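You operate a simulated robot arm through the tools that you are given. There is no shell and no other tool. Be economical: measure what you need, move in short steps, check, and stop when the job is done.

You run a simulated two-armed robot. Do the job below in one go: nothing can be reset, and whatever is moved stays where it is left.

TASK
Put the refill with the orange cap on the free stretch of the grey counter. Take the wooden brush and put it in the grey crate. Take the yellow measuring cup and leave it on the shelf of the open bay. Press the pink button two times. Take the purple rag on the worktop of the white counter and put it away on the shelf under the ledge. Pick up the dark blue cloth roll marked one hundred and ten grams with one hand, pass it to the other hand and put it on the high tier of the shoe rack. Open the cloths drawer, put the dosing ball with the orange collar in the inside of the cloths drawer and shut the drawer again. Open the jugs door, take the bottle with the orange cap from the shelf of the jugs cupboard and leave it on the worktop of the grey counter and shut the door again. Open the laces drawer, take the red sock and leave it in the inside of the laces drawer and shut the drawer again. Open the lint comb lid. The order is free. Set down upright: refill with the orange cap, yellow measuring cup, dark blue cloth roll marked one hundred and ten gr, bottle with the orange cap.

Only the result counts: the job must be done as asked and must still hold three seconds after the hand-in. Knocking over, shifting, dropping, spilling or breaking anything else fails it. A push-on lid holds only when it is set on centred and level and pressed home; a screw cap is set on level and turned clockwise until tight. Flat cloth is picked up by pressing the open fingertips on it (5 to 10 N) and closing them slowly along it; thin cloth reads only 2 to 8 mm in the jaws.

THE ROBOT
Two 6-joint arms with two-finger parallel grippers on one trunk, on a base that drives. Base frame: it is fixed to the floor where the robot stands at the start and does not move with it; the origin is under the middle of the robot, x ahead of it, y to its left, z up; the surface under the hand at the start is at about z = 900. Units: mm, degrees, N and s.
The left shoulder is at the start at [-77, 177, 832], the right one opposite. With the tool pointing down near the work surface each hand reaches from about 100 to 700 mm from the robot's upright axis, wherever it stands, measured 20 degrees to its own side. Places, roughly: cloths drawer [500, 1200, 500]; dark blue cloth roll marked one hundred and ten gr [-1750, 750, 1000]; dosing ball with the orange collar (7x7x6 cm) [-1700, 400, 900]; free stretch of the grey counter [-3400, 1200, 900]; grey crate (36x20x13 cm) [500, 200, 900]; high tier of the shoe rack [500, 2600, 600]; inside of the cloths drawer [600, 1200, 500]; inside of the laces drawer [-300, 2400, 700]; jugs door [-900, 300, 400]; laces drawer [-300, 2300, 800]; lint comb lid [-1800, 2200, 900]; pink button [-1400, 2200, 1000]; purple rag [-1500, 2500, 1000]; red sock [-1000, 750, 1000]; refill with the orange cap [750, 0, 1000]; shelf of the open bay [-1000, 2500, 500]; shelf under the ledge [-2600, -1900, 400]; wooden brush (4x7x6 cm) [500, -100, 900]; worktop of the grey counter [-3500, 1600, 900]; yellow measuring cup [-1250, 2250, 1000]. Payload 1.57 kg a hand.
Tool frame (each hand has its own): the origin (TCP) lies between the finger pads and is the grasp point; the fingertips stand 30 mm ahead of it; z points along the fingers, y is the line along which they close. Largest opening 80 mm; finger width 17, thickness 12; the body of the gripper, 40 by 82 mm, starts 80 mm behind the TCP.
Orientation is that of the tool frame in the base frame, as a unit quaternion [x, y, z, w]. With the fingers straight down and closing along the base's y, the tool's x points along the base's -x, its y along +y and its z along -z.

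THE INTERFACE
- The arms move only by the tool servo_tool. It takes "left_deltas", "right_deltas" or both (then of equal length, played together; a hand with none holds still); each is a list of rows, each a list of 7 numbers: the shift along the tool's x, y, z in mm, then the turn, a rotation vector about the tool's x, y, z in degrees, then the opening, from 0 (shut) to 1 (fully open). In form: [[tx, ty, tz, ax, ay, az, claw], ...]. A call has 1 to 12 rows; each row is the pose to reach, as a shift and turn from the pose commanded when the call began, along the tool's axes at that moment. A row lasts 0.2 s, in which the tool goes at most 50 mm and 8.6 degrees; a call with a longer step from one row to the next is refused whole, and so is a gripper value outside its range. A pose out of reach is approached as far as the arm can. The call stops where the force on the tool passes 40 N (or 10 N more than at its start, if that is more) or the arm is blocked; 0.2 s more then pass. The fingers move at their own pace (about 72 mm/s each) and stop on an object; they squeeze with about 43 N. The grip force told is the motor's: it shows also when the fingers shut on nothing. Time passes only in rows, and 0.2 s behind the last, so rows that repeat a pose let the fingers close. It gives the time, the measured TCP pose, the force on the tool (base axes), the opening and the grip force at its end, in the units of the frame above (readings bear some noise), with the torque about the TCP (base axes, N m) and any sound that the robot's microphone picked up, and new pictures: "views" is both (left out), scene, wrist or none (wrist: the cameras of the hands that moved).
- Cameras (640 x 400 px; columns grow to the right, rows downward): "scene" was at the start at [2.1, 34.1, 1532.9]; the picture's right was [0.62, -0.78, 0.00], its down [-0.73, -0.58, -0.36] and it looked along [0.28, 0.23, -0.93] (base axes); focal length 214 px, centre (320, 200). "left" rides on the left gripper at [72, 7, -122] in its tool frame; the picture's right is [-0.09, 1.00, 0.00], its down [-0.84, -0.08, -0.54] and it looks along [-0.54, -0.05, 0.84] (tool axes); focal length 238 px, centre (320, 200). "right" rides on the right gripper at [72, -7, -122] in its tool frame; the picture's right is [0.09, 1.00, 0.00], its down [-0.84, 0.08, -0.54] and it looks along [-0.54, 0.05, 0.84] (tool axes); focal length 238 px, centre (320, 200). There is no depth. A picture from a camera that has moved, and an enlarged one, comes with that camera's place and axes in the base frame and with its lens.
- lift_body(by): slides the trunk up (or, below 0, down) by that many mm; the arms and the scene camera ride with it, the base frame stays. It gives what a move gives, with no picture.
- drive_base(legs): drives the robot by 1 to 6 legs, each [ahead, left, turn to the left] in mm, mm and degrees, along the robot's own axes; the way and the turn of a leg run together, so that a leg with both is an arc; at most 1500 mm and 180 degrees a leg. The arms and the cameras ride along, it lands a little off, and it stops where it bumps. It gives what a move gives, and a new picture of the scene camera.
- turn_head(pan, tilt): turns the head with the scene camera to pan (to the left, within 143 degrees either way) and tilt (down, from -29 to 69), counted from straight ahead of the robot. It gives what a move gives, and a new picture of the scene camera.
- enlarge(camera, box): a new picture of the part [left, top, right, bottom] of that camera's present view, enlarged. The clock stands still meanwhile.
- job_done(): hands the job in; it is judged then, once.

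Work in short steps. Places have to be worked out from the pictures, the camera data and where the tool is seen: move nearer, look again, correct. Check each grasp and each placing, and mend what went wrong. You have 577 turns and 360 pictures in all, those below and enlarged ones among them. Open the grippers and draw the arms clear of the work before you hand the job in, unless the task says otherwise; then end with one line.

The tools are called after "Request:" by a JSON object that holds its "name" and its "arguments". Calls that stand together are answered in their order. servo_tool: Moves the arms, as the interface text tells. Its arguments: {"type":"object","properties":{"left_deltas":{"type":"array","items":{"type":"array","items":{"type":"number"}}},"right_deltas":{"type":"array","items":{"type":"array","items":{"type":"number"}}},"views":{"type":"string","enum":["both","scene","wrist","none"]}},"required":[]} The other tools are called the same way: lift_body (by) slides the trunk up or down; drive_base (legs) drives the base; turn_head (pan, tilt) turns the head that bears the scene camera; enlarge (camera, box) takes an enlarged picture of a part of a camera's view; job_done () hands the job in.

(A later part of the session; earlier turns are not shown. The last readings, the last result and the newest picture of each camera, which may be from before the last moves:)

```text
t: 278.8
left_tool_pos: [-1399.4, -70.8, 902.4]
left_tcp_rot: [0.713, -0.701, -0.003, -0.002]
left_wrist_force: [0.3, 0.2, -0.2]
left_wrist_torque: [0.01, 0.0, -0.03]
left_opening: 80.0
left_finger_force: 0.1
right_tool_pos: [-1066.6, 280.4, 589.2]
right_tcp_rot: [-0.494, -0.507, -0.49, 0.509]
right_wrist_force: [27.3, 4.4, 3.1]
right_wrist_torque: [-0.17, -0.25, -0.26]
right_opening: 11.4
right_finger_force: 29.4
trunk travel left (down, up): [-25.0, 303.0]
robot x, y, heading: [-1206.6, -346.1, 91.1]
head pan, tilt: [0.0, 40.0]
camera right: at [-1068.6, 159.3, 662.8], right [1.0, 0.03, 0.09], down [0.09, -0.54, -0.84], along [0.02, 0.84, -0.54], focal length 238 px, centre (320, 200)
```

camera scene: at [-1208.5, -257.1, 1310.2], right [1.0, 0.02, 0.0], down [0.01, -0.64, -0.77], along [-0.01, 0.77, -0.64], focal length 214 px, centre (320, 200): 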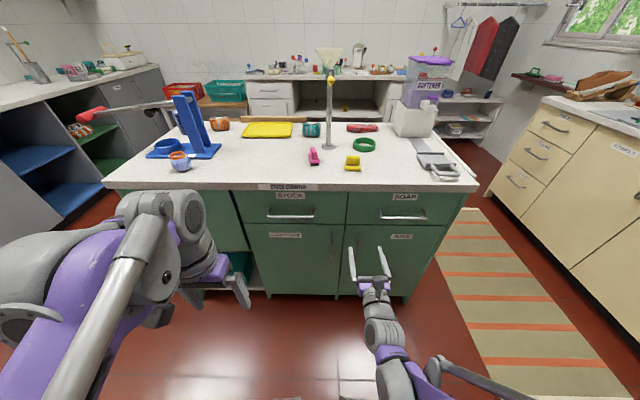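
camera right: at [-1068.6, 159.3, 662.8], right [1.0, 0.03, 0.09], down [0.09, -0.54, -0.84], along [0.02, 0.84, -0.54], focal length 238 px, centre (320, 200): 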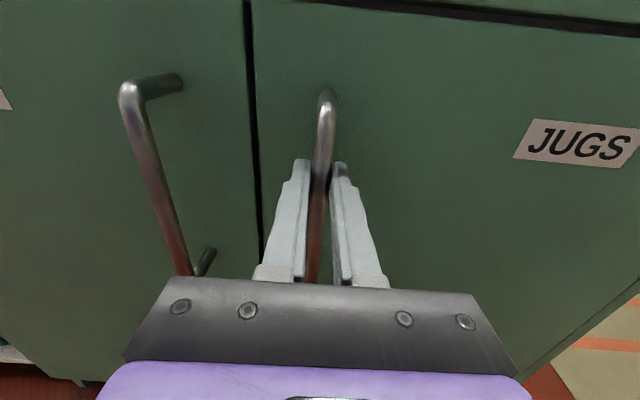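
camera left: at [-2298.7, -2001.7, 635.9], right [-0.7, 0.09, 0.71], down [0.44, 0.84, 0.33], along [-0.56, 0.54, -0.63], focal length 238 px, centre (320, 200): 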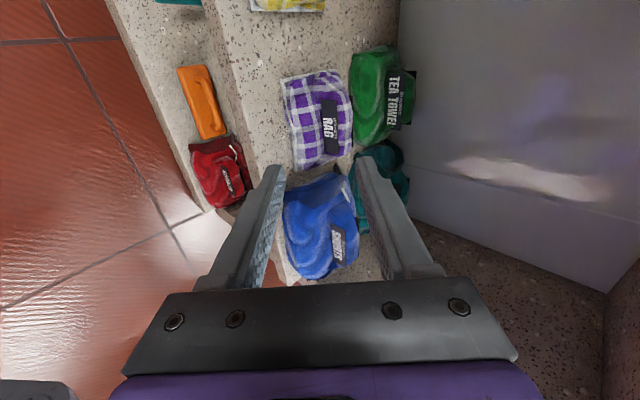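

Gripped the bar. I pull the door along its arc to about 16° with matching wrist yaw.

Request:
{"name": "servo_tool", "arguments": {"right_deltas": [[0, 1, -12, 2, 0, 0, 0], [0, 3, -23, 4, 0, 0, 0], [0, 5, -34, 6, 0, 0, 0], [0, 8, -45, 8, 0, 0, 0], [0, 11, -56, 10, 0, 0, 0], [0, 15, -67, 12, 0, 0, 0], [0, 19, -78, 14, 0, 0, 0], [0, 23, -89, 16, 0, 0, 0], [0, 23, -89, 16, 0, 0, 0]], "views": "wrist"}}

```text
t: 279.1
left_tool_pos: [-1400.1, -68.6, 902.1]
left_tcp_rot: [0.713, -0.701, -0.002, -0.002]
left_wrist_force: [-0.6, -0.4, -0.1]
left_wrist_torque: [0.03, -0.03, 0.06]
left_opening: 80.2
left_finger_force: 0.1
right_tool_pos: [-1064.9, 278.0, 587.7]
right_tcp_rot: [0.494, 0.507, 0.492, -0.507]
right_wrist_force: [5.3, 1.0, -2.1]
right_wrist_torque: [0.02, -0.07, -0.16]
right_opening: 11.6
right_finger_force: 29.1
right hand out of reach, approached as far as the arm can: row 1
trunk travel left (down, up): [-25.0, 303.0]
robot x, y, heading: [-1209.0, -345.5, 90.8]
head pan, tilt: [0.0, 40.0]
stopped in row 1 (right hand): the force on the tool passed its limit at 48 N (the readings are from after the stop); the commanded pose is now the measured one
camera right: at [-1068.4, 156.1, 662.8], right [1.0, 0.03, 0.09], down [0.09, -0.54, -0.84], along [0.02, 0.84, -0.54], focal length 238 px, centre (320, 200)
```

right: 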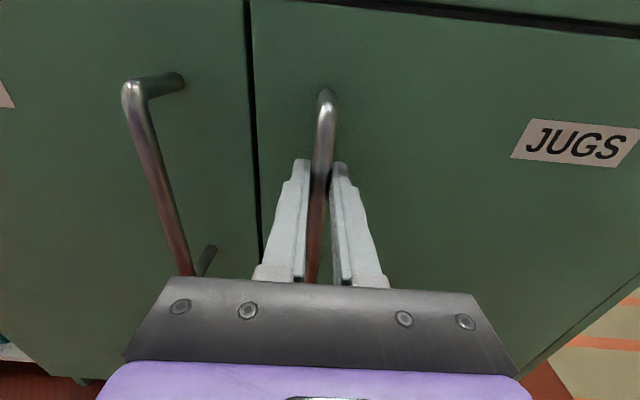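

The side load was eased. I try again with smaller pulls and less yaw.

Request:
{"name": "servo_tool", "arguments": {"right_deltas": [[0, 0, -6, 0, 0, 0, 0], [0, 0, -12, 1, 0, 0, 0], [0, 1, -18, 2, 0, 0, 0], [0, 2, -24, 3, 0, 0, 0], [0, 3, -30, 4, 0, 0, 0], [0, 4, -36, 5, 0, 0, 0], [0, 6, -42, 6, 0, 0, 0]], "views": "wrist"}}

```text
t: 279.8
left_tool_pos: [-1399.2, -69.5, 903.0]
left_tcp_rot: [0.712, -0.702, -0.002, -0.002]
left_wrist_force: [-0.1, 0.2, 0.0]
left_wrist_torque: [-0.02, 0.01, -0.02]
left_opening: 79.8
left_finger_force: 0.0
right_tool_pos: [-1064.0, 264.0, 589.6]
right_tcp_rot: [0.492, 0.508, 0.492, -0.507]
right_wrist_force: [6.0, 3.1, -0.2]
right_wrist_torque: [-0.08, 0.05, -0.17]
right_opening: 12.1
right_finger_force: 28.4
right hand out of reach, approached as far as the arm can: row 2, 3
trunk travel left (down, up): [-25.0, 303.0]
robot x, y, heading: [-1209.3, -349.6, 90.9]
head pan, tilt: [0.0, 40.0]
stopped in row 3 (right hand): the force on the tool passed its limit at 48 N (the readings are from after the stop); the commanded pose is now the measured one
camera right: at [-1066.3, 141.9, 662.6], right [1.0, 0.03, 0.09], down [0.09, -0.54, -0.84], along [0.02, 0.84, -0.54], focal length 238 px, centre (320, 200)
```

right: 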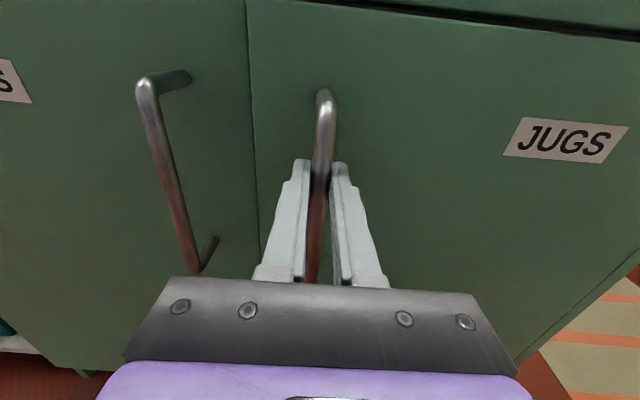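

The door is moving. I continue pulling without yaw, in gentle steps.

Request:
{"name": "servo_tool", "arguments": {"right_deltas": [[0, 0, -5, 0, 0, 0, 0], [0, 0, -10, 0, 0, 0, 0], [0, 1, -15, 0, 0, 0, 0], [0, 2, -20, 0, 0, 0, 0], [0, 3, -25, 0, 0, 0, 0], [0, 4, -30, 0, 0, 0, 0]], "views": "wrist"}}

```text
t: 281.2
left_tool_pos: [-1398.4, -69.4, 903.5]
left_tcp_rot: [0.712, -0.702, -0.002, -0.001]
left_wrist_force: [0.0, 0.5, 0.6]
left_wrist_torque: [-0.02, 0.02, 0.01]
left_opening: 80.0
left_finger_force: 0.0
right_tool_pos: [-1056.6, 233.4, 588.9]
right_tcp_rot: [-0.495, -0.506, -0.492, 0.506]
right_wrist_force: [32.8, 10.6, 3.4]
right_wrist_torque: [0.41, 0.02, -0.29]
right_opening: 11.9
right_finger_force: 29.3
trunk travel left (down, up): [-25.0, 303.0]
robot x, y, heading: [-1204.6, -346.1, 91.0]
head pan, tilt: [0.0, 40.0]
camera right: at [-1059.8, 111.0, 662.6], right [1.0, 0.02, 0.09], down [0.09, -0.54, -0.84], along [0.03, 0.84, -0.54], focal length 238 px, centre (320, 200)
```

right: 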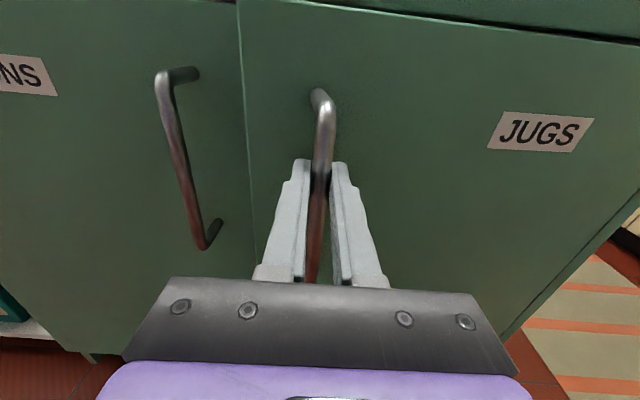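

Good progress (≈45 mm). The side force says I should drift further +x; continuing.

Request:
{"name": "servo_tool", "arguments": {"right_deltas": [[0, 6, 0, 0, 0, 0, 0], [0, 9, -6, 0, 0, 0, 0], [0, 11, -12, 0, 0, 0, 0], [0, 13, -18, 0, 0, 0, 0], [0, 15, -24, 0, 0, 0, 0], [0, 17, -30, 0, 0, 0, 0], [0, 19, -36, 0, 0, 0, 0], [0, 21, -42, 0, 0, 0, 0]], "views": "wrist"}}

```text
t: 282.5
left_tool_pos: [-1399.0, -68.6, 901.5]
left_tcp_rot: [0.712, -0.702, -0.002, -0.002]
left_wrist_force: [-1.0, 0.3, -0.4]
left_wrist_torque: [0.0, 0.01, -0.01]
left_opening: 79.9
left_finger_force: 0.1
right_tool_pos: [-1049.3, 209.0, 588.5]
right_tcp_rot: [0.496, 0.505, 0.497, -0.502]
right_wrist_force: [6.3, 1.7, -3.1]
right_wrist_torque: [-0.23, 0.03, -0.15]
right_opening: 11.9
right_finger_force: 28.8
right hand out of reach, approached as far as the arm can: row 2, 3, 4, 5, 6
trunk travel left (down, up): [-25.0, 303.0]
robot x, y, heading: [-1202.2, -346.0, 90.6]
head pan, tilt: [0.0, 40.0]
stopped in row 6 (right hand): the force on the tool passed its limit at 48 N (the readings are from after the stop); the commanded pose is now the measured one
camera right: at [-1053.8, 87.2, 662.7], right [1.0, 0.01, 0.09], down [0.09, -0.54, -0.84], along [0.04, 0.84, -0.54], focal length 238 px, centre (320, 200)
```

right: 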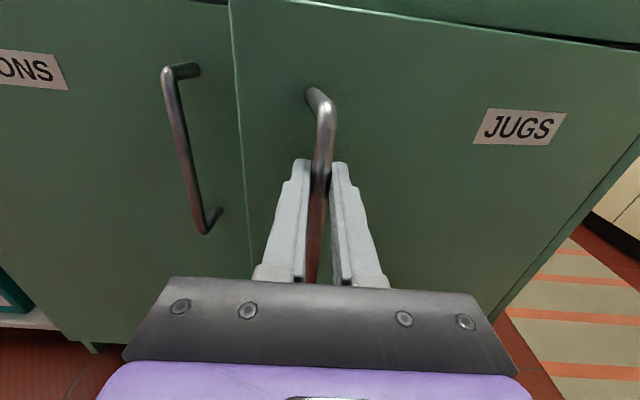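

The arm is at its inner limit, so I drive the base back 60 mm (drifting right) to pull the door on.

Request:
{"name": "drive_base", "arguments": {"legs": [[-60, -20, 0]]}}

```text
t: 283.5
left_tool_pos: [-1376.5, -126.2, 902.9]
left_tcp_rot: [0.71, -0.704, -0.002, -0.001]
left_wrist_force: [0.5, -0.3, -0.2]
left_wrist_torque: [0.04, 0.01, 0.01]
left_opening: 80.1
left_finger_force: 0.0
right_tool_pos: [-1022.7, 152.4, 588.1]
right_tcp_rot: [0.498, 0.502, 0.499, -0.5]
right_wrist_force: [2.5, -0.5, 0.4]
right_wrist_torque: [0.18, 0.16, -0.03]
right_opening: 11.8
right_finger_force: 28.9
trunk travel left (down, up): [-25.0, 303.0]
robot x, y, heading: [-1182.9, -402.1, 90.3]
head pan, tilt: [0.0, 40.0]
stopped in leg 1: the force on the tool passed its limit at 44 N (the readings are from after the stop); the commanded pose is now the measured one
camera scene: at [-1186.0, -314.6, 1310.2], right [1.0, 0.01, 0.0], down [0.01, -0.64, -0.77], along [-0.01, 0.77, -0.64], focal length 214 px, centre (320, 200)
```

scene: 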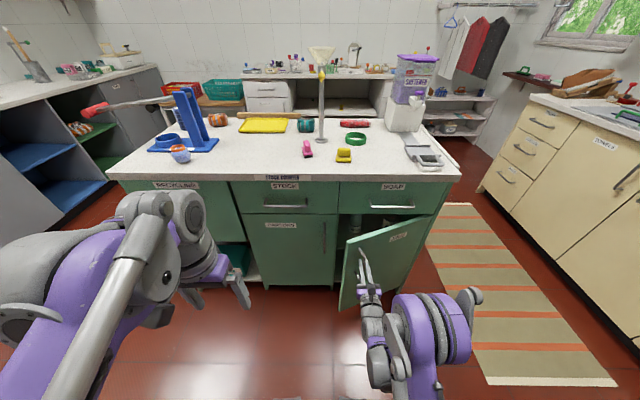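

Door is ~24° open. I release the handle and back away 80 mm.

Request:
{"name": "servo_tool", "arguments": {"right_deltas": [[0, 0, 0, 0, 0, 0, 0.5], [0, 0, 0, 0, 0, 0, 0.6], [0, 0, 0, 0, 0, 0, 0.6]], "views": "none"}}

Request:
{"name": "drive_base", "arguments": {"legs": [[-80, 0, 0]]}}

Request:
{"name": "servo_tool", "arguments": {"right_deltas": [[0, -40, 0, 0, 0, 0, 0.3], [0, -80, 0, 0, 0, 0, 0], [0, -115, 10, 0, 0, 0, 0], [0, -115, 10, 0, 0, 0, 0]], "views": "both"}}

```text
t: 284.3
left_tool_pos: [-1377.9, -127.5, 903.2]
left_tcp_rot: [0.711, -0.704, -0.002, -0.001]
left_wrist_force: [0.3, 0.0, 0.3]
left_wrist_torque: [-0.03, -0.01, -0.03]
left_opening: 80.0
left_finger_force: 0.0
right_tool_pos: [-1023.2, 152.8, 588.4]
right_tcp_rot: [0.498, 0.502, 0.499, -0.5]
right_wrist_force: [-0.7, 0.0, 0.3]
right_wrist_torque: [0.0, 0.0, -0.05]
right_opening: 48.0
right_finger_force: 0.1
trunk travel left (down, up): [-25.0, 303.0]
robot x, y, heading: [-1183.8, -406.8, 90.5]
head pan, tilt: [0.0, 40.0]
```

```text
t: 285.4
left_tool_pos: [-1376.3, -209.6, 903.0]
left_tcp_rot: [0.712, -0.702, -0.003, -0.002]
left_wrist_force: [0.1, -0.5, 0.1]
left_wrist_torque: [0.01, 0.01, 0.01]
left_opening: 79.6
left_finger_force: 0.1
right_tool_pos: [-1022.9, 71.5, 590.2]
right_tcp_rot: [0.498, 0.503, 0.499, -0.5]
right_wrist_force: [-0.4, 0.1, 0.2]
right_wrist_torque: [-0.03, 0.02, -0.02]
right_opening: 47.9
right_finger_force: 0.0
trunk travel left (down, up): [-25.0, 303.0]
robot x, y, heading: [-1186.1, -484.6, 90.8]
head pan, tilt: [0.0, 40.0]
camera scene: at [-1185.0, -395.9, 1310.2], right [1.0, 0.01, 0.0], down [0.01, -0.64, -0.77], along [-0.01, 0.77, -0.64], focal length 214 px, centre (320, 200)
```

scene: 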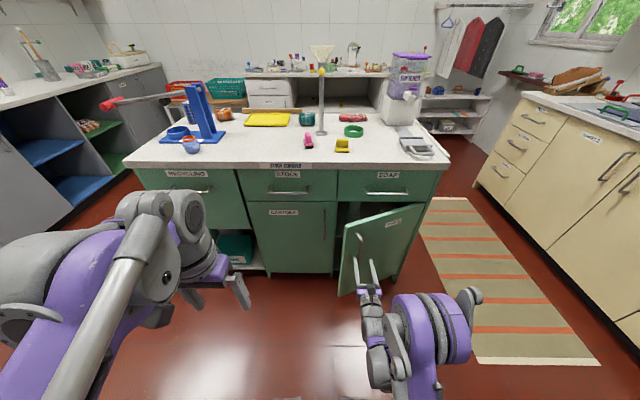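

```text
t: 286.4
left_tool_pos: [-1377.2, -207.3, 903.9]
left_tcp_rot: [0.711, -0.703, -0.002, -0.001]
left_wrist_force: [0.1, -0.3, -0.3]
left_wrist_torque: [0.0, 0.0, 0.04]
left_opening: 80.0
left_finger_force: 0.0
right_tool_pos: [-1137.7, 81.8, 591.1]
right_tcp_rot: [0.498, 0.503, 0.499, -0.5]
right_wrist_force: [-0.1, -0.8, 0.2]
right_wrist_torque: [-0.02, -0.02, 0.02]
right_opening: 0.0
right_finger_force: 21.6
trunk travel left (down, up): [-25.0, 303.0]
robot x, y, heading: [-1182.0, -482.5, 90.9]
head pan, tilt: [0.0, 40.0]
camera scene: at [-1184.9, -395.2, 1310.2], right [1.0, 0.01, 0.0], down [0.01, -0.64, -0.77], along [-0.01, 0.77, -0.64], focal length 214 px, centre (320, 200)
camera right: at [-1142.9, -39.3, 663.5], right [1.0, 0.01, 0.1], down [0.08, -0.54, -0.84], along [0.05, 0.84, -0.54], focal length 238 px, centre (320, 200)
```

scene: 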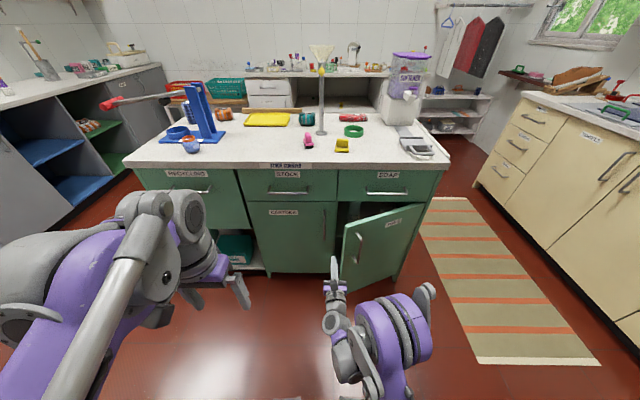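
right: 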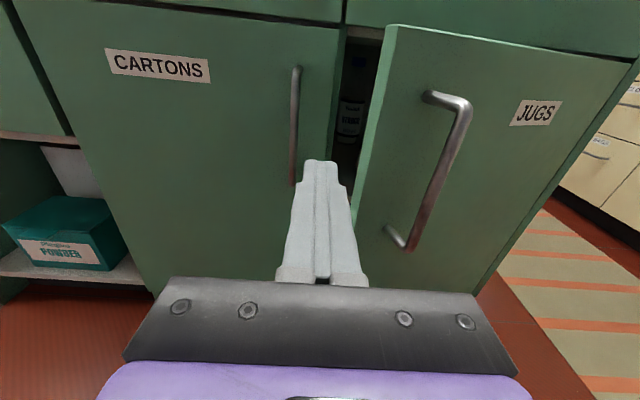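

The gap is just right of the closed fingertips. I advance into the gap, then push the door's inner side toward +x.

Request:
{"name": "servo_tool", "arguments": {"right_deltas": [[0, 2, 45, 0, 0, 0, 0], [0, 4, 90, 0, 0, 0, 0], [0, 4, 130, 0, 0, 0, 0], [0, 25, 135, 0, 0, 0, 0], [0, 55, 135, 0, 0, 0, 0], [0, 85, 130, 0, 0, 0, 0], [0, 115, 120, 0, 0, 0, 0], [0, 145, 110, 0, 0, 0, 0]], "views": "wrist"}}

```text
t: 287.6
left_tool_pos: [-1377.1, -207.5, 901.5]
left_tcp_rot: [0.713, -0.701, -0.003, -0.002]
left_wrist_force: [-0.6, 0.7, -0.3]
left_wrist_torque: [-0.04, 0.03, -0.01]
left_opening: 79.8
left_finger_force: 0.1
right_tool_pos: [-1107.6, 214.6, 588.2]
right_tcp_rot: [0.495, 0.508, 0.492, -0.504]
right_wrist_force: [-5.4, -2.8, 2.3]
right_wrist_torque: [-0.06, 0.01, -0.1]
right_opening: 0.2
right_finger_force: 21.0
trunk travel left (down, up): [-25.0, 303.0]
robot x, y, heading: [-1186.1, -488.0, 90.7]
head pan, tilt: [0.0, 40.0]
stopped in row 5 (right hand): the force on the tool passed its limit at 55 N (the readings are from after the stop); the commanded pose is now the measured one
camera right: at [-1110.3, 93.6, 662.3], right [1.0, 0.03, 0.09], down [0.09, -0.55, -0.83], along [0.03, 0.84, -0.55], focal length 238 px, centre (320, 200)
```

right: 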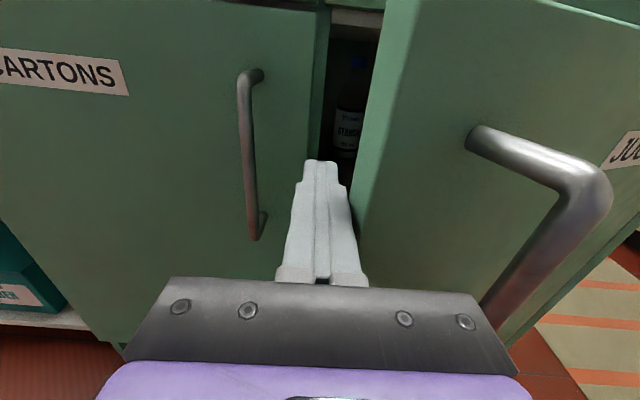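

In contact with the door's edge; I push slower.

Request:
{"name": "servo_tool", "arguments": {"right_deltas": [[0, 6, 8, 0, 0, 0, 0], [0, 12, 15, 0, 0, 0, 0], [0, 18, 20, 0, 0, 0, 0], [0, 25, 20, 0, 0, 0, 0], [0, 32, 20, 0, 0, 0, 0], [0, 40, 20, 0, 0, 0, 0], [0, 48, 20, 0, 0, 0, 0], [0, 56, 18, 0, 0, 0, 0], [0, 64, 16, 0, 0, 0, 0], [0, 72, 14, 0, 0, 0, 0]], "views": "wrist"}}

```text
t: 288.1
left_tool_pos: [-1377.8, -208.3, 902.5]
left_tcp_rot: [0.714, -0.701, -0.003, -0.002]
left_wrist_force: [-0.2, 0.5, -0.8]
left_wrist_torque: [0.01, 0.01, -0.02]
left_opening: 80.0
left_finger_force: 0.1
right_tool_pos: [-1111.0, 224.1, 587.5]
right_tcp_rot: [0.491, 0.513, 0.487, -0.509]
right_wrist_force: [-6.7, -2.4, 1.8]
right_wrist_torque: [-0.03, -0.05, -0.12]
right_opening: 0.0
right_finger_force: 21.4
trunk travel left (down, up): [-25.0, 303.0]
robot x, y, heading: [-1183.1, -488.2, 90.8]
head pan, tilt: [0.0, 40.0]
stopped in row 2 (right hand): the force on the tool passed its limit at 45 N (the readings are from after the stop); the commanded pose is now the measured one
camera right: at [-1111.7, 102.9, 662.4], right [0.99, 0.04, 0.09], down [0.1, -0.55, -0.83], along [0.01, 0.84, -0.55], focal length 238 px, centre (320, 200)
```

right: 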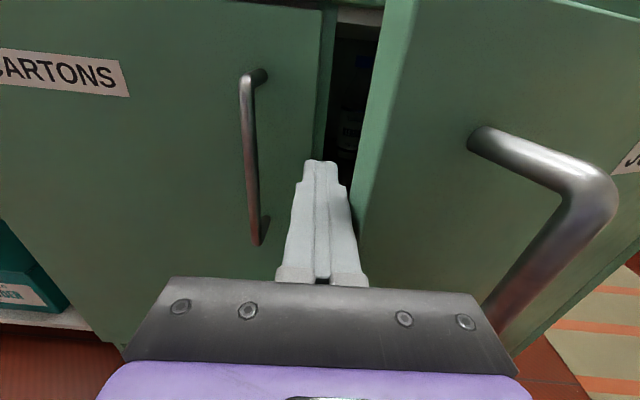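

Pushing on the edge has poor leverage. I'll instead re-grip the handle and pull further with the base; first I back out and look.

Request:
{"name": "servo_tool", "arguments": {"right_deltas": [[0, -6, -20, 0, 0, 0, 0], [0, -10, -60, 0, 0, 0, 0], [0, -10, -100, 0, 0, 0, 0], [0, 0, -140, 0, 0, 0, 0.3], [0, 30, -150, 0, 0, 0, 0.5], [0, 70, -150, 0, 0, 0, 0.6], [0, 92, -150, 0, 0, 0, 0.6]], "views": "wrist"}}

```text
t: 289.7
left_tool_pos: [-1377.7, -208.2, 901.3]
left_tcp_rot: [0.714, -0.7, -0.002, -0.002]
left_wrist_force: [0.6, -0.2, 0.1]
left_wrist_torque: [0.01, 0.0, -0.02]
left_opening: 80.4
left_finger_force: 0.0
right_tool_pos: [-1032.0, 78.9, 587.8]
right_tcp_rot: [0.497, 0.51, 0.492, -0.501]
right_wrist_force: [0.8, 0.9, -0.7]
right_wrist_torque: [0.03, 0.01, 0.03]
right_opening: 48.2
right_finger_force: 0.0
right hand out of reach, approached as far as the arm can: row 6, 7
trunk travel left (down, up): [-25.0, 303.0]
robot x, y, heading: [-1186.1, -483.7, 91.1]
head pan, tilt: [0.0, 40.0]
camera right: at [-1035.7, -42.9, 663.7], right [1.0, 0.02, 0.1], down [0.09, -0.55, -0.83], along [0.03, 0.83, -0.55], focal length 238 px, centre (320, 200)
```

right: 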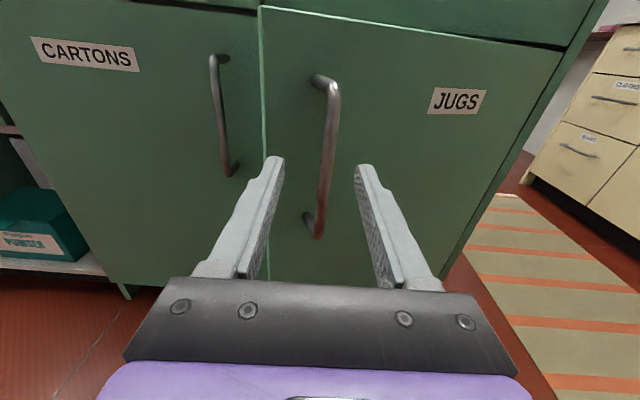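

The handle bar is at about (-1024,155). I advance on it and grip.

Request:
{"name": "servo_tool", "arguments": {"right_deltas": [[0, 4, 30, 0, 0, 0, 0.6], [0, 8, 55, 0, 0, 0, 0.6], [0, 8, 68, 0, 0, 0, 0.6], [0, 8, 68, 0, 0, 0, 0.2], [0, 8, 68, 0, 0, 0, 0], [0, 8, 68, 0, 0, 0, 0], [0, 8, 68, 0, 0, 0, 0]], "views": "wrist"}}

```text
t: 291.3
left_tool_pos: [-1378.7, -209.1, 902.2]
left_tcp_rot: [0.714, -0.701, -0.002, -0.002]
left_wrist_force: [0.2, 0.3, 0.5]
left_wrist_torque: [-0.01, -0.01, 0.02]
left_opening: 79.9
left_finger_force: 0.1
right_tool_pos: [-1040.4, 145.2, 589.9]
right_tcp_rot: [0.496, 0.509, 0.492, -0.502]
right_wrist_force: [0.1, 0.1, 0.2]
right_wrist_torque: [0.04, 0.02, 0.0]
right_opening: 0.1
right_finger_force: 20.9
right hand out of reach, approached as far as the arm can: row 1, 2, 3, 4, 5, 6, 7
trunk travel left (down, up): [-25.0, 303.0]
robot x, y, heading: [-1187.2, -486.4, 91.2]
head pan, tilt: [0.0, 40.0]
camera right: at [-1042.9, 23.8, 663.8], right [1.0, 0.03, 0.09], down [0.09, -0.55, -0.83], along [0.03, 0.83, -0.55], focal length 238 px, centre (320, 200)
```

right: 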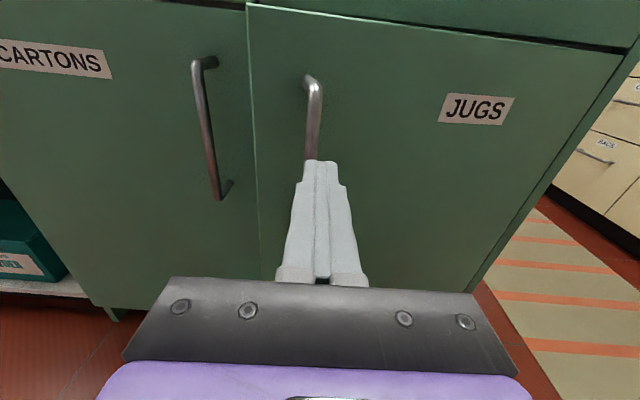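

The door swung back to ~8°; the bar is now at about (-1052,241). I lower the trunk 20 mm, raise the hand to z≈615 for better reach, and re-approach.

Request:
{"name": "lift_body", "arguments": {"by": -22}}

Request:
{"name": "servo_tool", "arguments": {"right_deltas": [[15, 0, -20, 0, 0, 0, 0.5], [35, -6, -20, 0, 0, 0, 0.6], [48, -10, 10, 0, 0, 0, 0.6], [48, -12, 45, 0, 0, 0, 0.6], [48, -12, 60, 0, 0, 0, 0.6], [48, -12, 60, 0, 0, 0, 0.6]], "views": "wrist"}}

```text
t: 292.0
left_tool_pos: [-1378.1, -209.6, 880.7]
left_tcp_rot: [0.713, -0.701, -0.003, -0.002]
left_wrist_force: [0.5, -1.2, -0.1]
left_wrist_torque: [0.0, 0.0, 0.04]
left_opening: 79.9
left_finger_force: 0.0
right_tool_pos: [-1040.2, 142.4, 567.2]
right_tcp_rot: [0.495, 0.511, 0.49, -0.504]
right_wrist_force: [1.0, -0.1, 0.3]
right_wrist_torque: [-0.02, 0.0, 0.03]
right_opening: 0.0
right_finger_force: 20.9
trunk travel left (down, up): [-3.0, 325.0]
robot x, y, heading: [-1184.6, -486.1, 91.1]
head pan, tilt: [0.0, 40.0]
```

```text
t: 293.4
left_tool_pos: [-1377.5, -208.5, 880.7]
left_tcp_rot: [0.714, -0.701, -0.002, -0.002]
left_wrist_force: [0.3, 0.8, 0.3]
left_wrist_torque: [-0.02, -0.01, 0.0]
left_opening: 79.9
left_finger_force: 0.0
right_tool_pos: [-1055.7, 206.7, 614.4]
right_tcp_rot: [0.495, 0.511, 0.49, -0.504]
right_wrist_force: [0.8, -0.8, 0.6]
right_wrist_torque: [-0.02, -0.01, -0.01]
right_opening: 48.2
right_finger_force: 0.0
trunk travel left (down, up): [-3.0, 325.0]
robot x, y, heading: [-1185.2, -485.3, 90.9]
head pan, tilt: [0.0, 40.0]
camera right: at [-1057.9, 85.7, 688.5], right [1.0, 0.03, 0.09], down [0.09, -0.55, -0.83], along [0.03, 0.84, -0.55], focal length 238 px, centre (320, 200)
```

right: 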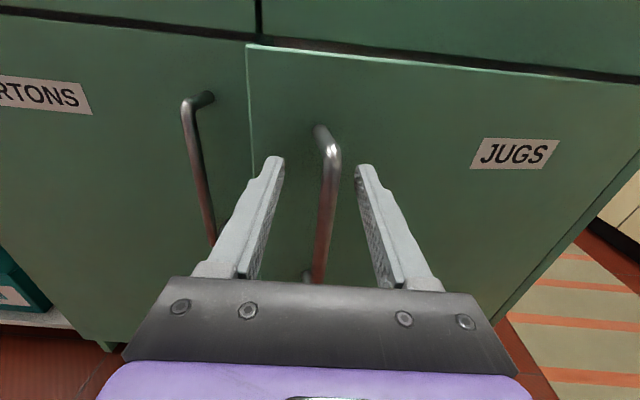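

The bar (top z≈650) is at about (-1050,183), already between the fingers. I draw back 20 mm and close.

Request:
{"name": "servo_tool", "arguments": {"right_deltas": [[0, 5, -10, 0, 0, 0, 0.5], [0, 6, -20, 0, 0, 0, 0.4], [0, 6, -20, 0, 0, 0, 0.2], [0, 6, -20, 0, 0, 0, 0], [0, 6, -20, 0, 0, 0, 0]], "views": "wrist"}}

```text
t: 294.6
left_tool_pos: [-1376.4, -209.1, 880.8]
left_tcp_rot: [0.713, -0.701, -0.002, -0.001]
left_wrist_force: [0.1, -0.5, -0.4]
left_wrist_torque: [-0.01, -0.01, 0.03]
left_opening: 79.9
left_finger_force: 0.1
right_tool_pos: [-1048.8, 186.6, 613.6]
right_tcp_rot: [0.496, 0.51, 0.491, -0.503]
right_wrist_force: [2.7, 0.5, 2.2]
right_wrist_torque: [-0.19, 0.06, -0.11]
right_opening: 11.7
right_finger_force: 28.9
trunk travel left (down, up): [-3.0, 325.0]
robot x, y, heading: [-1180.5, -485.0, 91.0]
head pan, tilt: [0.0, 40.0]
camera right: at [-1051.0, 66.1, 689.4], right [1.0, 0.03, 0.09], down [0.09, -0.55, -0.83], along [0.03, 0.84, -0.55], focal length 238 px, centre (320, 200)
```

right: 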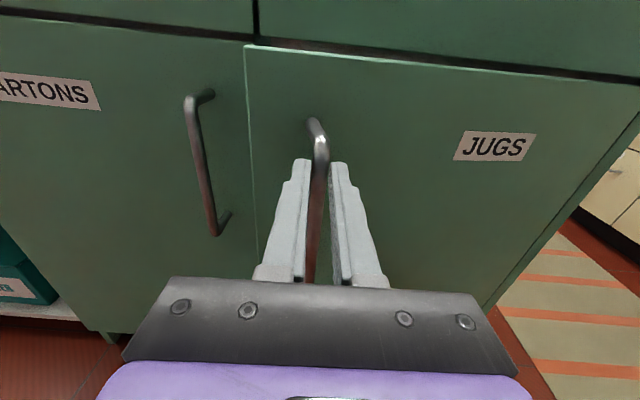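

Gripped the bar. Pulling with the base along the arc.

Request:
{"name": "drive_base", "arguments": {"legs": [[-65, -37, 0], [-43, -37, 0], [-36, -45, 0]]}}

```text
t: 295.8
left_tool_pos: [-1338.8, -276.5, 880.1]
left_tcp_rot: [0.715, -0.7, -0.002, -0.003]
left_wrist_force: [0.8, -0.3, 0.5]
left_wrist_torque: [0.0, -0.01, -0.01]
left_opening: 80.2
left_finger_force: 0.0
right_tool_pos: [-1014.4, 119.0, 614.4]
right_tcp_rot: [0.493, 0.513, 0.488, -0.505]
right_wrist_force: [-1.7, -0.6, 6.3]
right_wrist_torque: [0.26, 0.08, 0.07]
right_opening: 11.0
right_finger_force: 29.1
trunk travel left (down, up): [-3.0, 325.0]
robot x, y, heading: [-1144.1, -549.9, 91.1]
head pan, tilt: [0.0, 40.0]
stopped in leg 1: the force on the tool passed its limit at 43 N (the readings are from after the stop); the commanded pose is now the measured one
camera scene: at [-1146.7, -459.8, 1293.1], right [1.0, 0.02, 0.0], down [0.01, -0.64, -0.77], along [-0.01, 0.77, -0.64], focal length 214 px, centre (320, 200)
```

scene: 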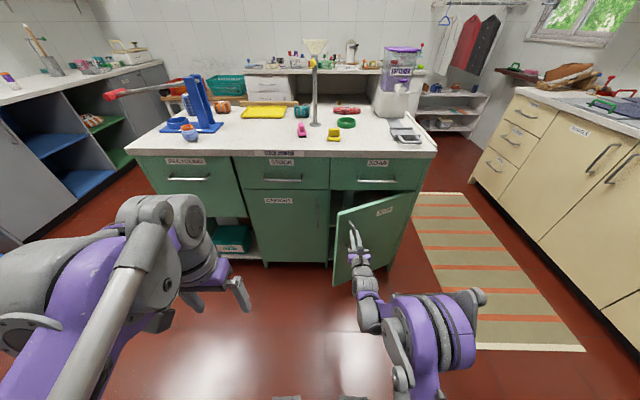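

Request:
{"name": "drive_base", "arguments": {"legs": [[-45, -35, 0], [-36, -45, 0]]}}

```text
t: 297.3
left_tool_pos: [-1287.2, -335.7, 880.1]
left_tcp_rot: [0.715, -0.7, -0.002, -0.003]
left_wrist_force: [0.3, 0.9, 0.2]
left_wrist_torque: [-0.03, 0.0, 0.01]
left_opening: 80.3
left_finger_force: 0.0
right_tool_pos: [-967.5, 60.5, 613.4]
right_tcp_rot: [0.493, 0.516, 0.485, -0.506]
right_wrist_force: [0.4, 0.3, 0.9]
right_wrist_torque: [0.01, 0.02, -0.04]
right_opening: 0.1
right_finger_force: 21.3
trunk travel left (down, up): [-3.0, 325.0]
robot x, y, heading: [-1089.3, -615.9, 91.5]
head pan, tilt: [0.0, 40.0]
stopped in leg 2: the force on the tool passed its limit at 54 N (the readings are from after the stop); the commanded pose is now the measured one
camera scene: at [-1094.5, -517.6, 1293.1], right [1.0, 0.02, 0.0], down [0.01, -0.64, -0.77], along [-0.02, 0.77, -0.64], focal length 214 px, centre (320, 200)
```

scene: 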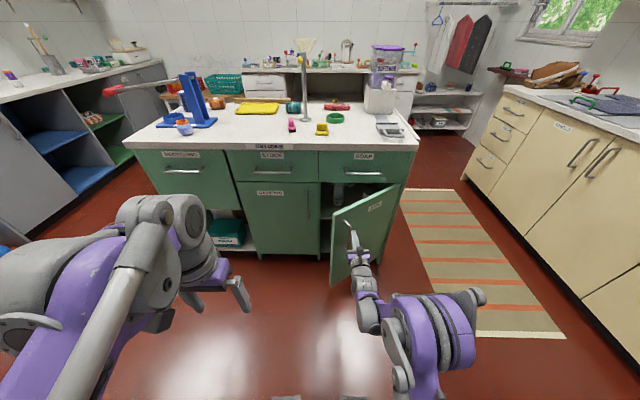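

The grip slipped but the door is now ~39° open. I'll hook its inner face with the closed fingers yawed to the right: first retract, move left and yaw.

Request:
{"name": "servo_tool", "arguments": {"right_deltas": [[0, 0, -40, 0, 0, 0, 0], [0, -40, -45, -7, 0, 0, 0], [0, -80, -45, -14, 0, 0, 0], [0, -120, -45, -21, 0, 0, 0], [0, -145, -45, -28, 0, 0, 0], [0, -145, -45, -35, 0, 0, 0], [0, -145, -45, -42, 0, 0, 0], [0, -145, -45, -48, 0, 0, 0], [0, -145, -45, -48, 0, 0, 0]], "views": "scene"}}

```text
t: 299.3
left_tool_pos: [-1286.7, -333.8, 880.2]
left_tcp_rot: [0.714, -0.7, -0.003, -0.003]
left_wrist_force: [-0.5, -0.4, -0.3]
left_wrist_torque: [0.0, 0.01, -0.03]
left_opening: 80.1
left_finger_force: 0.0
right_tool_pos: [-1110.2, 9.4, 613.5]
right_tcp_rot: [0.656, 0.273, 0.653, -0.261]
right_wrist_force: [0.3, 0.2, 0.2]
right_wrist_torque: [-0.02, 0.01, -0.03]
right_opening: 0.1
right_finger_force: 21.2
trunk travel left (down, up): [-3.0, 325.0]
robot x, y, heading: [-1089.9, -609.5, 91.1]
head pan, tilt: [0.0, 40.0]
camera scene: at [-1094.0, -517.7, 1293.1], right [1.0, 0.02, 0.0], down [0.01, -0.64, -0.77], along [-0.02, 0.77, -0.64], focal length 214 px, centre (320, 200)
```

scene: 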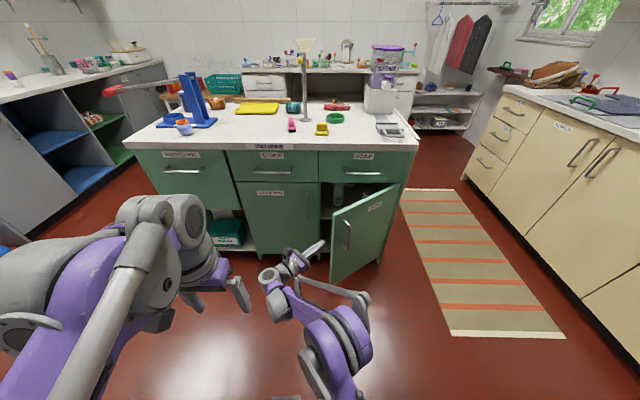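

I drive 62 mm ahead, then slide the fingers in behind the door.

Request:
{"name": "drive_base", "arguments": {"legs": [[65, 0, 0]]}}

Request:
{"name": "servo_tool", "arguments": {"right_deltas": [[0, 0, 35, 0, 0, 0, 0], [0, 0, 70, 0, 0, 0, 0], [0, 0, 100, 0, 0, 0, 0], [0, 0, 100, 0, 0, 0, 0]], "views": "both"}}

```text
t: 300.3
left_tool_pos: [-1287.1, -268.5, 880.4]
left_tcp_rot: [0.713, -0.701, -0.001, -0.001]
left_wrist_force: [0.1, -0.1, 0.6]
left_wrist_torque: [0.03, 0.02, 0.01]
left_opening: 79.8
left_finger_force: 0.1
right_tool_pos: [-1111.2, 75.5, 612.8]
right_tcp_rot: [0.656, 0.274, 0.653, -0.262]
right_wrist_force: [0.6, -0.1, -0.3]
right_wrist_torque: [-0.01, -0.07, -0.04]
right_opening: 0.2
right_finger_force: 21.2
trunk travel left (down, up): [-3.0, 325.0]
robot x, y, heading: [-1091.8, -545.3, 91.0]
head pan, tilt: [0.0, 40.0]
camera scene: at [-1095.3, -451.9, 1293.0], right [1.0, 0.02, 0.0], down [0.01, -0.64, -0.77], along [-0.02, 0.77, -0.64], focal length 214 px, centre (320, 200)
```

scene: 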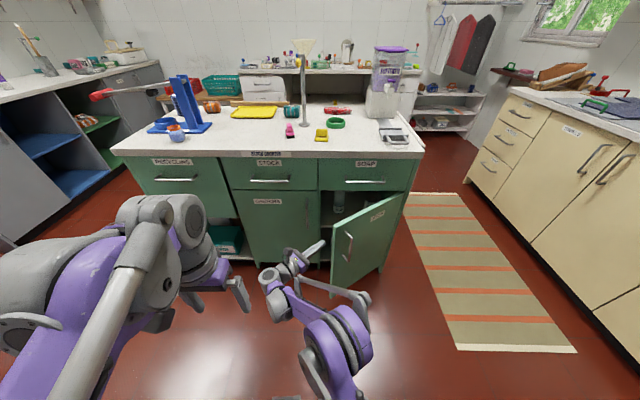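

```text
t: 300.8
left_tool_pos: [-1288.5, -270.6, 880.5]
left_tcp_rot: [0.715, -0.699, -0.002, -0.003]
left_wrist_force: [0.2, 0.4, 0.2]
left_wrist_torque: [-0.01, 0.01, -0.02]
left_opening: 80.1
left_finger_force: 0.1
right_tool_pos: [-1084.6, 112.1, 614.5]
right_tcp_rot: [0.654, 0.281, 0.648, -0.269]
right_wrist_force: [-6.2, -4.3, 2.3]
right_wrist_torque: [0.05, -0.12, -0.02]
right_opening: 0.0
right_finger_force: 21.4
trunk travel left (down, up): [-3.0, 325.0]
robot x, y, heading: [-1093.9, -541.8, 91.3]
head pan, tilt: [0.0, 40.0]
stopped in row 2 (right hand): the force on the tool passed its limit at 63 N (the readings are from after the stop); the commanded pose is now the measured one
camera scene: at [-1095.3, -452.8, 1293.1], right [1.0, 0.02, 0.0], down [0.01, -0.64, -0.77], along [-0.02, 0.77, -0.64], focal length 214 px, centre (320, 200)
camera right: at [-1174.0, 29.7, 688.3], right [0.71, -0.69, 0.1], down [-0.32, -0.46, -0.83], along [0.62, 0.56, -0.55], focal length 238 px, centre (320, 200)
```

scene: 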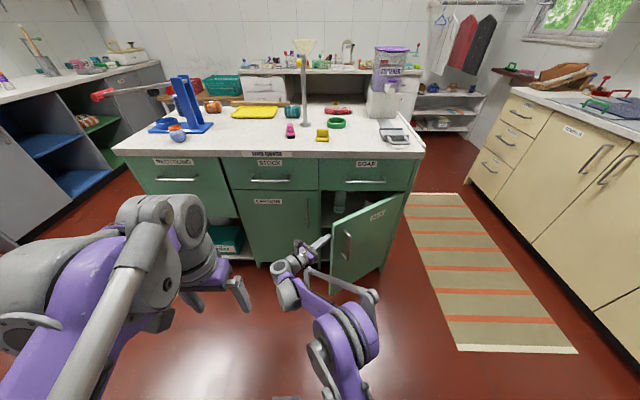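
right: 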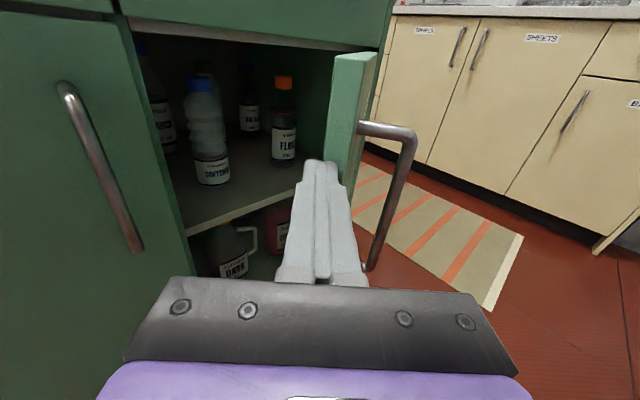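

Great view: the orange-cap bottle stands on the shelf at the back. The tip touched the door edge; I retract, shift left 28 mm, and go in.

Request:
{"name": "servo_tool", "arguments": {"right_deltas": [[0, -5, -20, 0, 0, 0, 0], [0, -28, -20, 0, 0, 0, 0], [0, -30, 15, 0, 0, 0, 0], [0, -30, 50, 0, 0, 0, 0], [0, -30, 75, 0, 0, 0, 0], [0, -30, 75, 0, 0, 0, 0]], "views": "wrist"}}

```text
t: 302.2
left_tool_pos: [-1288.1, -270.3, 880.4]
left_tcp_rot: [0.715, -0.699, -0.003, -0.003]
left_wrist_force: [-0.1, 0.1, 0.5]
left_wrist_torque: [0.0, -0.02, -0.03]
left_opening: 80.0
left_finger_force: 0.2
right_tool_pos: [-1053.3, 184.3, 611.3]
right_tcp_rot: [0.654, 0.28, 0.649, -0.27]
right_wrist_force: [-0.1, 0.5, 0.2]
right_wrist_torque: [-0.02, -0.02, -0.02]
right_opening: 0.0
right_finger_force: 21.5
trunk travel left (down, up): [-3.0, 325.0]
robot x, y, heading: [-1092.6, -547.4, 91.3]
head pan, tilt: [0.0, 40.0]
camera right: at [-1142.1, 104.2, 686.2], right [0.71, -0.69, 0.1], down [-0.32, -0.46, -0.83], along [0.62, 0.56, -0.55], focal length 238 px, centre (320, 200)
```

right: 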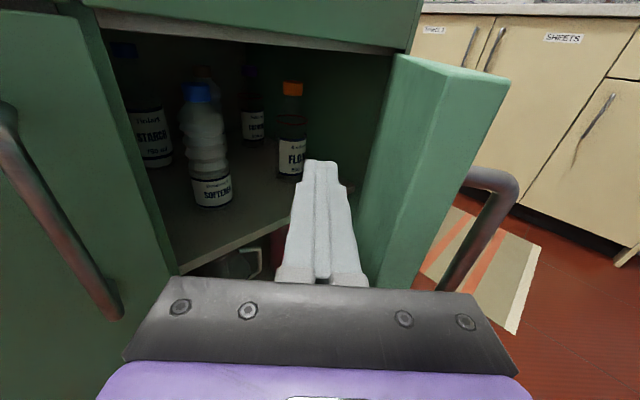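

Fingers are behind the door. I sweep right-and-back slowly to swing it open, unwinding the yaw.

Request:
{"name": "servo_tool", "arguments": {"right_deltas": [[0, 8, 0, 0, 0, 0, 0], [0, 16, 0, 0, 0, 0, 0], [0, 24, 0, 0, 0, 0, 0], [0, 32, 0, 0, 0, 0, 0], [0, 38, 0, 1, 0, 0, 0], [0, 44, 0, 2, 0, 0, 0], [0, 50, 0, 3, 0, 0, 0], [0, 56, 0, 4, 0, 0, 0], [0, 62, 0, 5, 0, 0, 0], [0, 68, 0, 6, 0, 0, 0], [0, 74, 0, 7, 0, 0, 0], [0, 80, 0, 8, 0, 0, 0]], "views": "wrist"}}

```text
t: 304.8
left_tool_pos: [-1287.6, -270.2, 880.6]
left_tcp_rot: [0.715, -0.699, -0.002, -0.002]
left_wrist_force: [-0.3, -0.2, 0.6]
left_wrist_torque: [-0.01, -0.01, -0.02]
left_opening: 80.0
left_finger_force: 0.0
right_tool_pos: [-993.8, 127.5, 613.4]
right_tcp_rot: [0.633, 0.324, 0.628, -0.315]
right_wrist_force: [1.0, 0.4, -0.2]
right_wrist_torque: [0.0, 0.02, -0.03]
right_opening: 0.2
right_finger_force: 21.3
trunk travel left (down, up): [-3.0, 325.0]
robot x, y, heading: [-1092.8, -545.0, 91.3]
head pan, tilt: [0.0, 40.0]
camera right: at [-1071.4, 36.0, 687.9], right [0.8, -0.59, 0.1], down [-0.26, -0.5, -0.83], along [0.54, 0.64, -0.55], focal length 238 px, centre (320, 200)
```

right: 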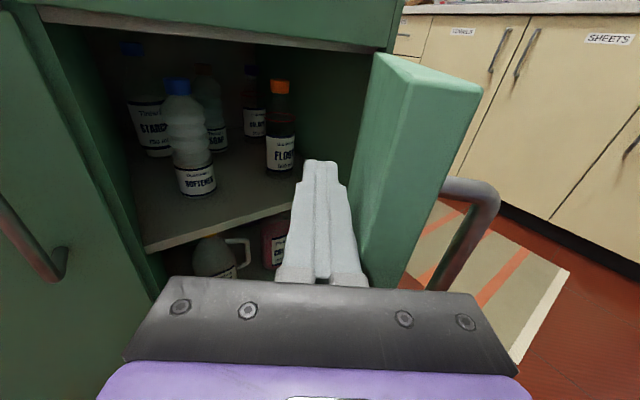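

Works well. Continuing the sweep.

Request:
{"name": "servo_tool", "arguments": {"right_deltas": [[0, 10, 0, 2, 0, 0, 0], [0, 20, 0, 4, 0, 0, 0], [0, 30, 0, 6, 0, 0, 0], [0, 40, 2, 9, 0, 0, 0], [0, 50, 4, 12, 0, 0, 0], [0, 60, 7, 15, 0, 0, 0], [0, 70, 10, 18, 0, 0, 0], [0, 80, 14, 21, 0, 0, 0], [0, 90, 18, 24, 0, 0, 0], [0, 100, 22, 27, 0, 0, 0], [0, 110, 27, 30, 0, 0, 0], [0, 120, 32, 32, 0, 0, 0]], "views": "wrist"}}

```text
t: 306.2
left_tool_pos: [-1289.9, -272.0, 879.3]
left_tcp_rot: [0.715, -0.699, -0.003, -0.003]
left_wrist_force: [0.6, -0.5, 0.2]
left_wrist_torque: [0.03, 0.0, -0.02]
left_opening: 80.0
left_finger_force: 0.1
right_tool_pos: [-951.9, 100.0, 613.6]
right_tcp_rot: [0.589, 0.402, 0.58, -0.394]
right_wrist_force: [-4.2, -6.9, 3.1]
right_wrist_torque: [-0.13, -0.11, -0.39]
right_opening: 0.0
right_finger_force: 21.6
trunk travel left (down, up): [-3.0, 325.0]
robot x, y, heading: [-1093.9, -543.0, 91.0]
head pan, tilt: [0.0, 40.0]
stopped in row 6 (right hand): the force on the tool passed its limit at 48 N (the readings are from after the stop); the commanded pose is now the measured one
camera right: at [-1001.2, -11.0, 688.5], right [0.93, -0.36, 0.09], down [-0.13, -0.55, -0.83], along [0.35, 0.75, -0.55], focal length 238 px, centre (320, 200)
```

right: 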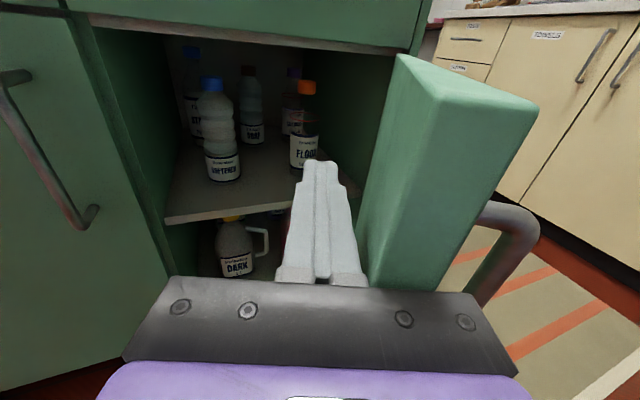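

Request:
{"name": "servo_tool", "arguments": {"right_deltas": [[0, 6, 0, 0, 0, 0, 0], [0, 12, 0, 0, 0, 0, 0], [0, 18, 0, 0, 0, 0, 0], [0, 24, 0, 0, 0, 0, 0], [0, 31, 0, 0, 0, 0, 0], [0, 38, 0, 0, 0, 0, 0], [0, 45, 0, 0, 0, 0, 0], [0, 52, 0, 1, 0, 0, 0], [0, 59, 0, 2, 0, 0, 0], [0, 66, 0, 3, 0, 0, 0], [0, 73, 0, 4, 0, 0, 0], [0, 80, 0, 5, 0, 0, 0]], "views": "wrist"}}

```text
t: 306.9
left_tool_pos: [-1288.7, -272.1, 880.7]
left_tcp_rot: [0.715, -0.699, -0.002, -0.004]
left_wrist_force: [0.1, -0.5, -0.3]
left_wrist_torque: [0.02, 0.01, 0.01]
left_opening: 80.0
left_finger_force: 0.1
right_tool_pos: [-942.2, 91.6, 613.8]
right_tcp_rot: [0.588, 0.403, 0.579, -0.395]
right_wrist_force: [-6.0, -10.7, 5.2]
right_wrist_torque: [-0.31, -0.07, -0.49]
right_opening: 0.0
right_finger_force: 21.1
trunk travel left (down, up): [-3.0, 325.0]
robot x, y, heading: [-1094.3, -544.7, 91.1]
head pan, tilt: [0.0, 40.0]
stopped in row 3 (right hand): the force on the tool passed its limit at 44 N (the readings are from after the stop); the commanded pose is now the measured one
camera right: at [-991.1, -18.0, 688.3], right [0.93, -0.36, 0.09], down [-0.13, -0.55, -0.83], along [0.35, 0.76, -0.55], focal length 238 px, centre (320, 200)
```

right: 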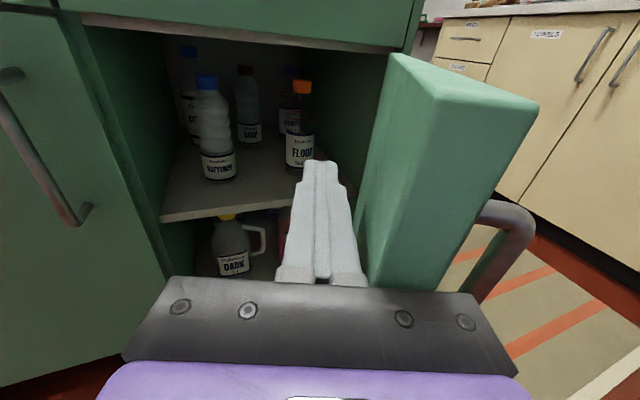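

The gripper body presses on the door's end. I retreat 25 mm so only the fingers bear on the inner face, then push on.

Request:
{"name": "servo_tool", "arguments": {"right_deltas": [[0, -4, -12, 0, 0, 0, 0], [0, -4, -28, 0, 0, 0, 0], [0, 4, -28, 0, 0, 0, 0], [0, 12, -28, 0, 0, 0, 0], [0, 20, -28, 0, 0, 0, 0], [0, 28, -30, 0, 0, 0, 0], [0, 36, -32, 0, 0, 0, 0], [0, 44, -34, 0, 0, 0, 0], [0, 52, -36, 0, 0, 0, 0], [0, 60, -38, 0, 0, 0, 0]], "views": "wrist"}}

```text
t: 309.1
left_tool_pos: [-1289.7, -271.0, 881.2]
left_tcp_rot: [0.716, -0.699, -0.002, -0.002]
left_wrist_force: [-0.5, -0.2, 0.8]
left_wrist_torque: [-0.01, 0.0, -0.02]
left_opening: 80.1
left_finger_force: 0.0
right_tool_pos: [-898.8, 35.5, 612.9]
right_tcp_rot: [0.59, 0.403, 0.578, -0.394]
right_wrist_force: [-0.4, 0.0, -1.3]
right_wrist_torque: [0.0, -0.04, -0.01]
right_opening: 0.2
right_finger_force: 20.9
trunk travel left (down, up): [-3.0, 325.0]
robot x, y, heading: [-1095.1, -545.9, 91.1]
head pan, tilt: [0.0, 40.0]
camera right: at [-947.8, -74.0, 689.1], right [0.93, -0.36, 0.09], down [-0.13, -0.55, -0.83], along [0.35, 0.75, -0.56], focal length 238 px, centre (320, 200)
```

right: 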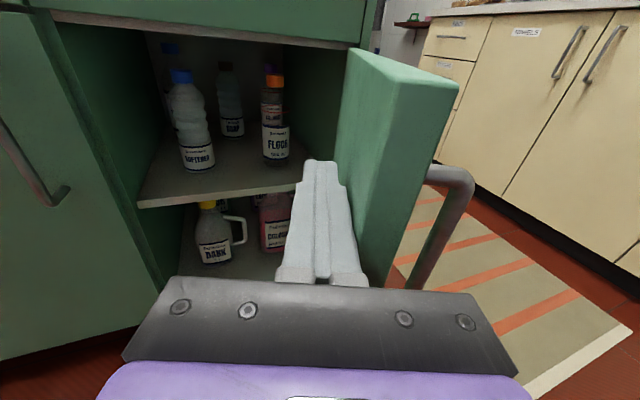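

Request:
{"name": "servo_tool", "arguments": {"right_deltas": [[0, 8, -2, 1, 0, 0, 0], [0, 16, -2, 3, 0, 0, 0], [0, 24, -2, 5, 0, 0, 0], [0, 32, -2, 7, 0, 0, 0], [0, 40, -2, 9, 0, 0, 0], [0, 48, -2, 11, 0, 0, 0], [0, 56, -2, 13, 0, 0, 0], [0, 64, -2, 15, 0, 0, 0], [0, 72, -2, 17, 0, 0, 0], [0, 80, -2, 19, 0, 0, 0], [0, 88, -2, 21, 0, 0, 0], [0, 96, -2, 23, 0, 0, 0]], "views": "wrist"}}

```text
t: 311.7
left_tool_pos: [-1289.7, -271.2, 879.3]
left_tcp_rot: [0.715, -0.699, -0.003, -0.003]
left_wrist_force: [0.0, -0.4, 0.3]
left_wrist_torque: [-0.03, -0.02, 0.0]
left_opening: 80.2
left_finger_force: 0.1
right_tool_pos: [-862.6, 5.9, 594.4]
right_tcp_rot: [0.553, 0.496, 0.505, -0.44]
right_wrist_force: [-0.8, -0.9, -0.1]
right_wrist_torque: [-0.04, -0.02, -0.01]
right_opening: 0.0
right_finger_force: 21.1
right hand out of reach, approached as far as the arm can: row 8, 9, 10, 11, 12
trunk travel left (down, up): [-3.0, 325.0]
robot x, y, heading: [-1094.1, -548.7, 91.1]
head pan, tilt: [0.0, 40.0]
camera right: at [-883.3, -106.4, 679.7], right [0.99, -0.11, 0.1], down [0.01, -0.63, -0.77], along [0.15, 0.77, -0.62], focal length 238 px, centre (320, 200)
```

right: 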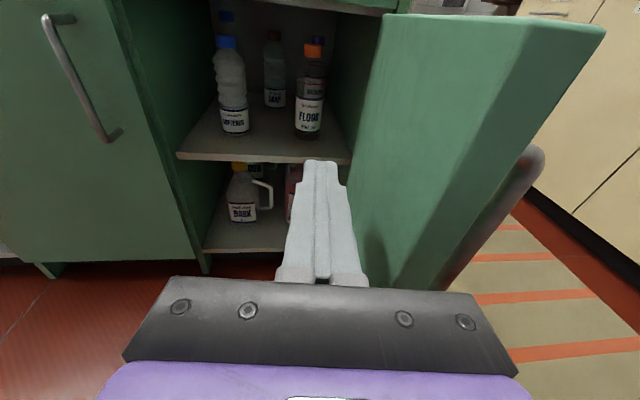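

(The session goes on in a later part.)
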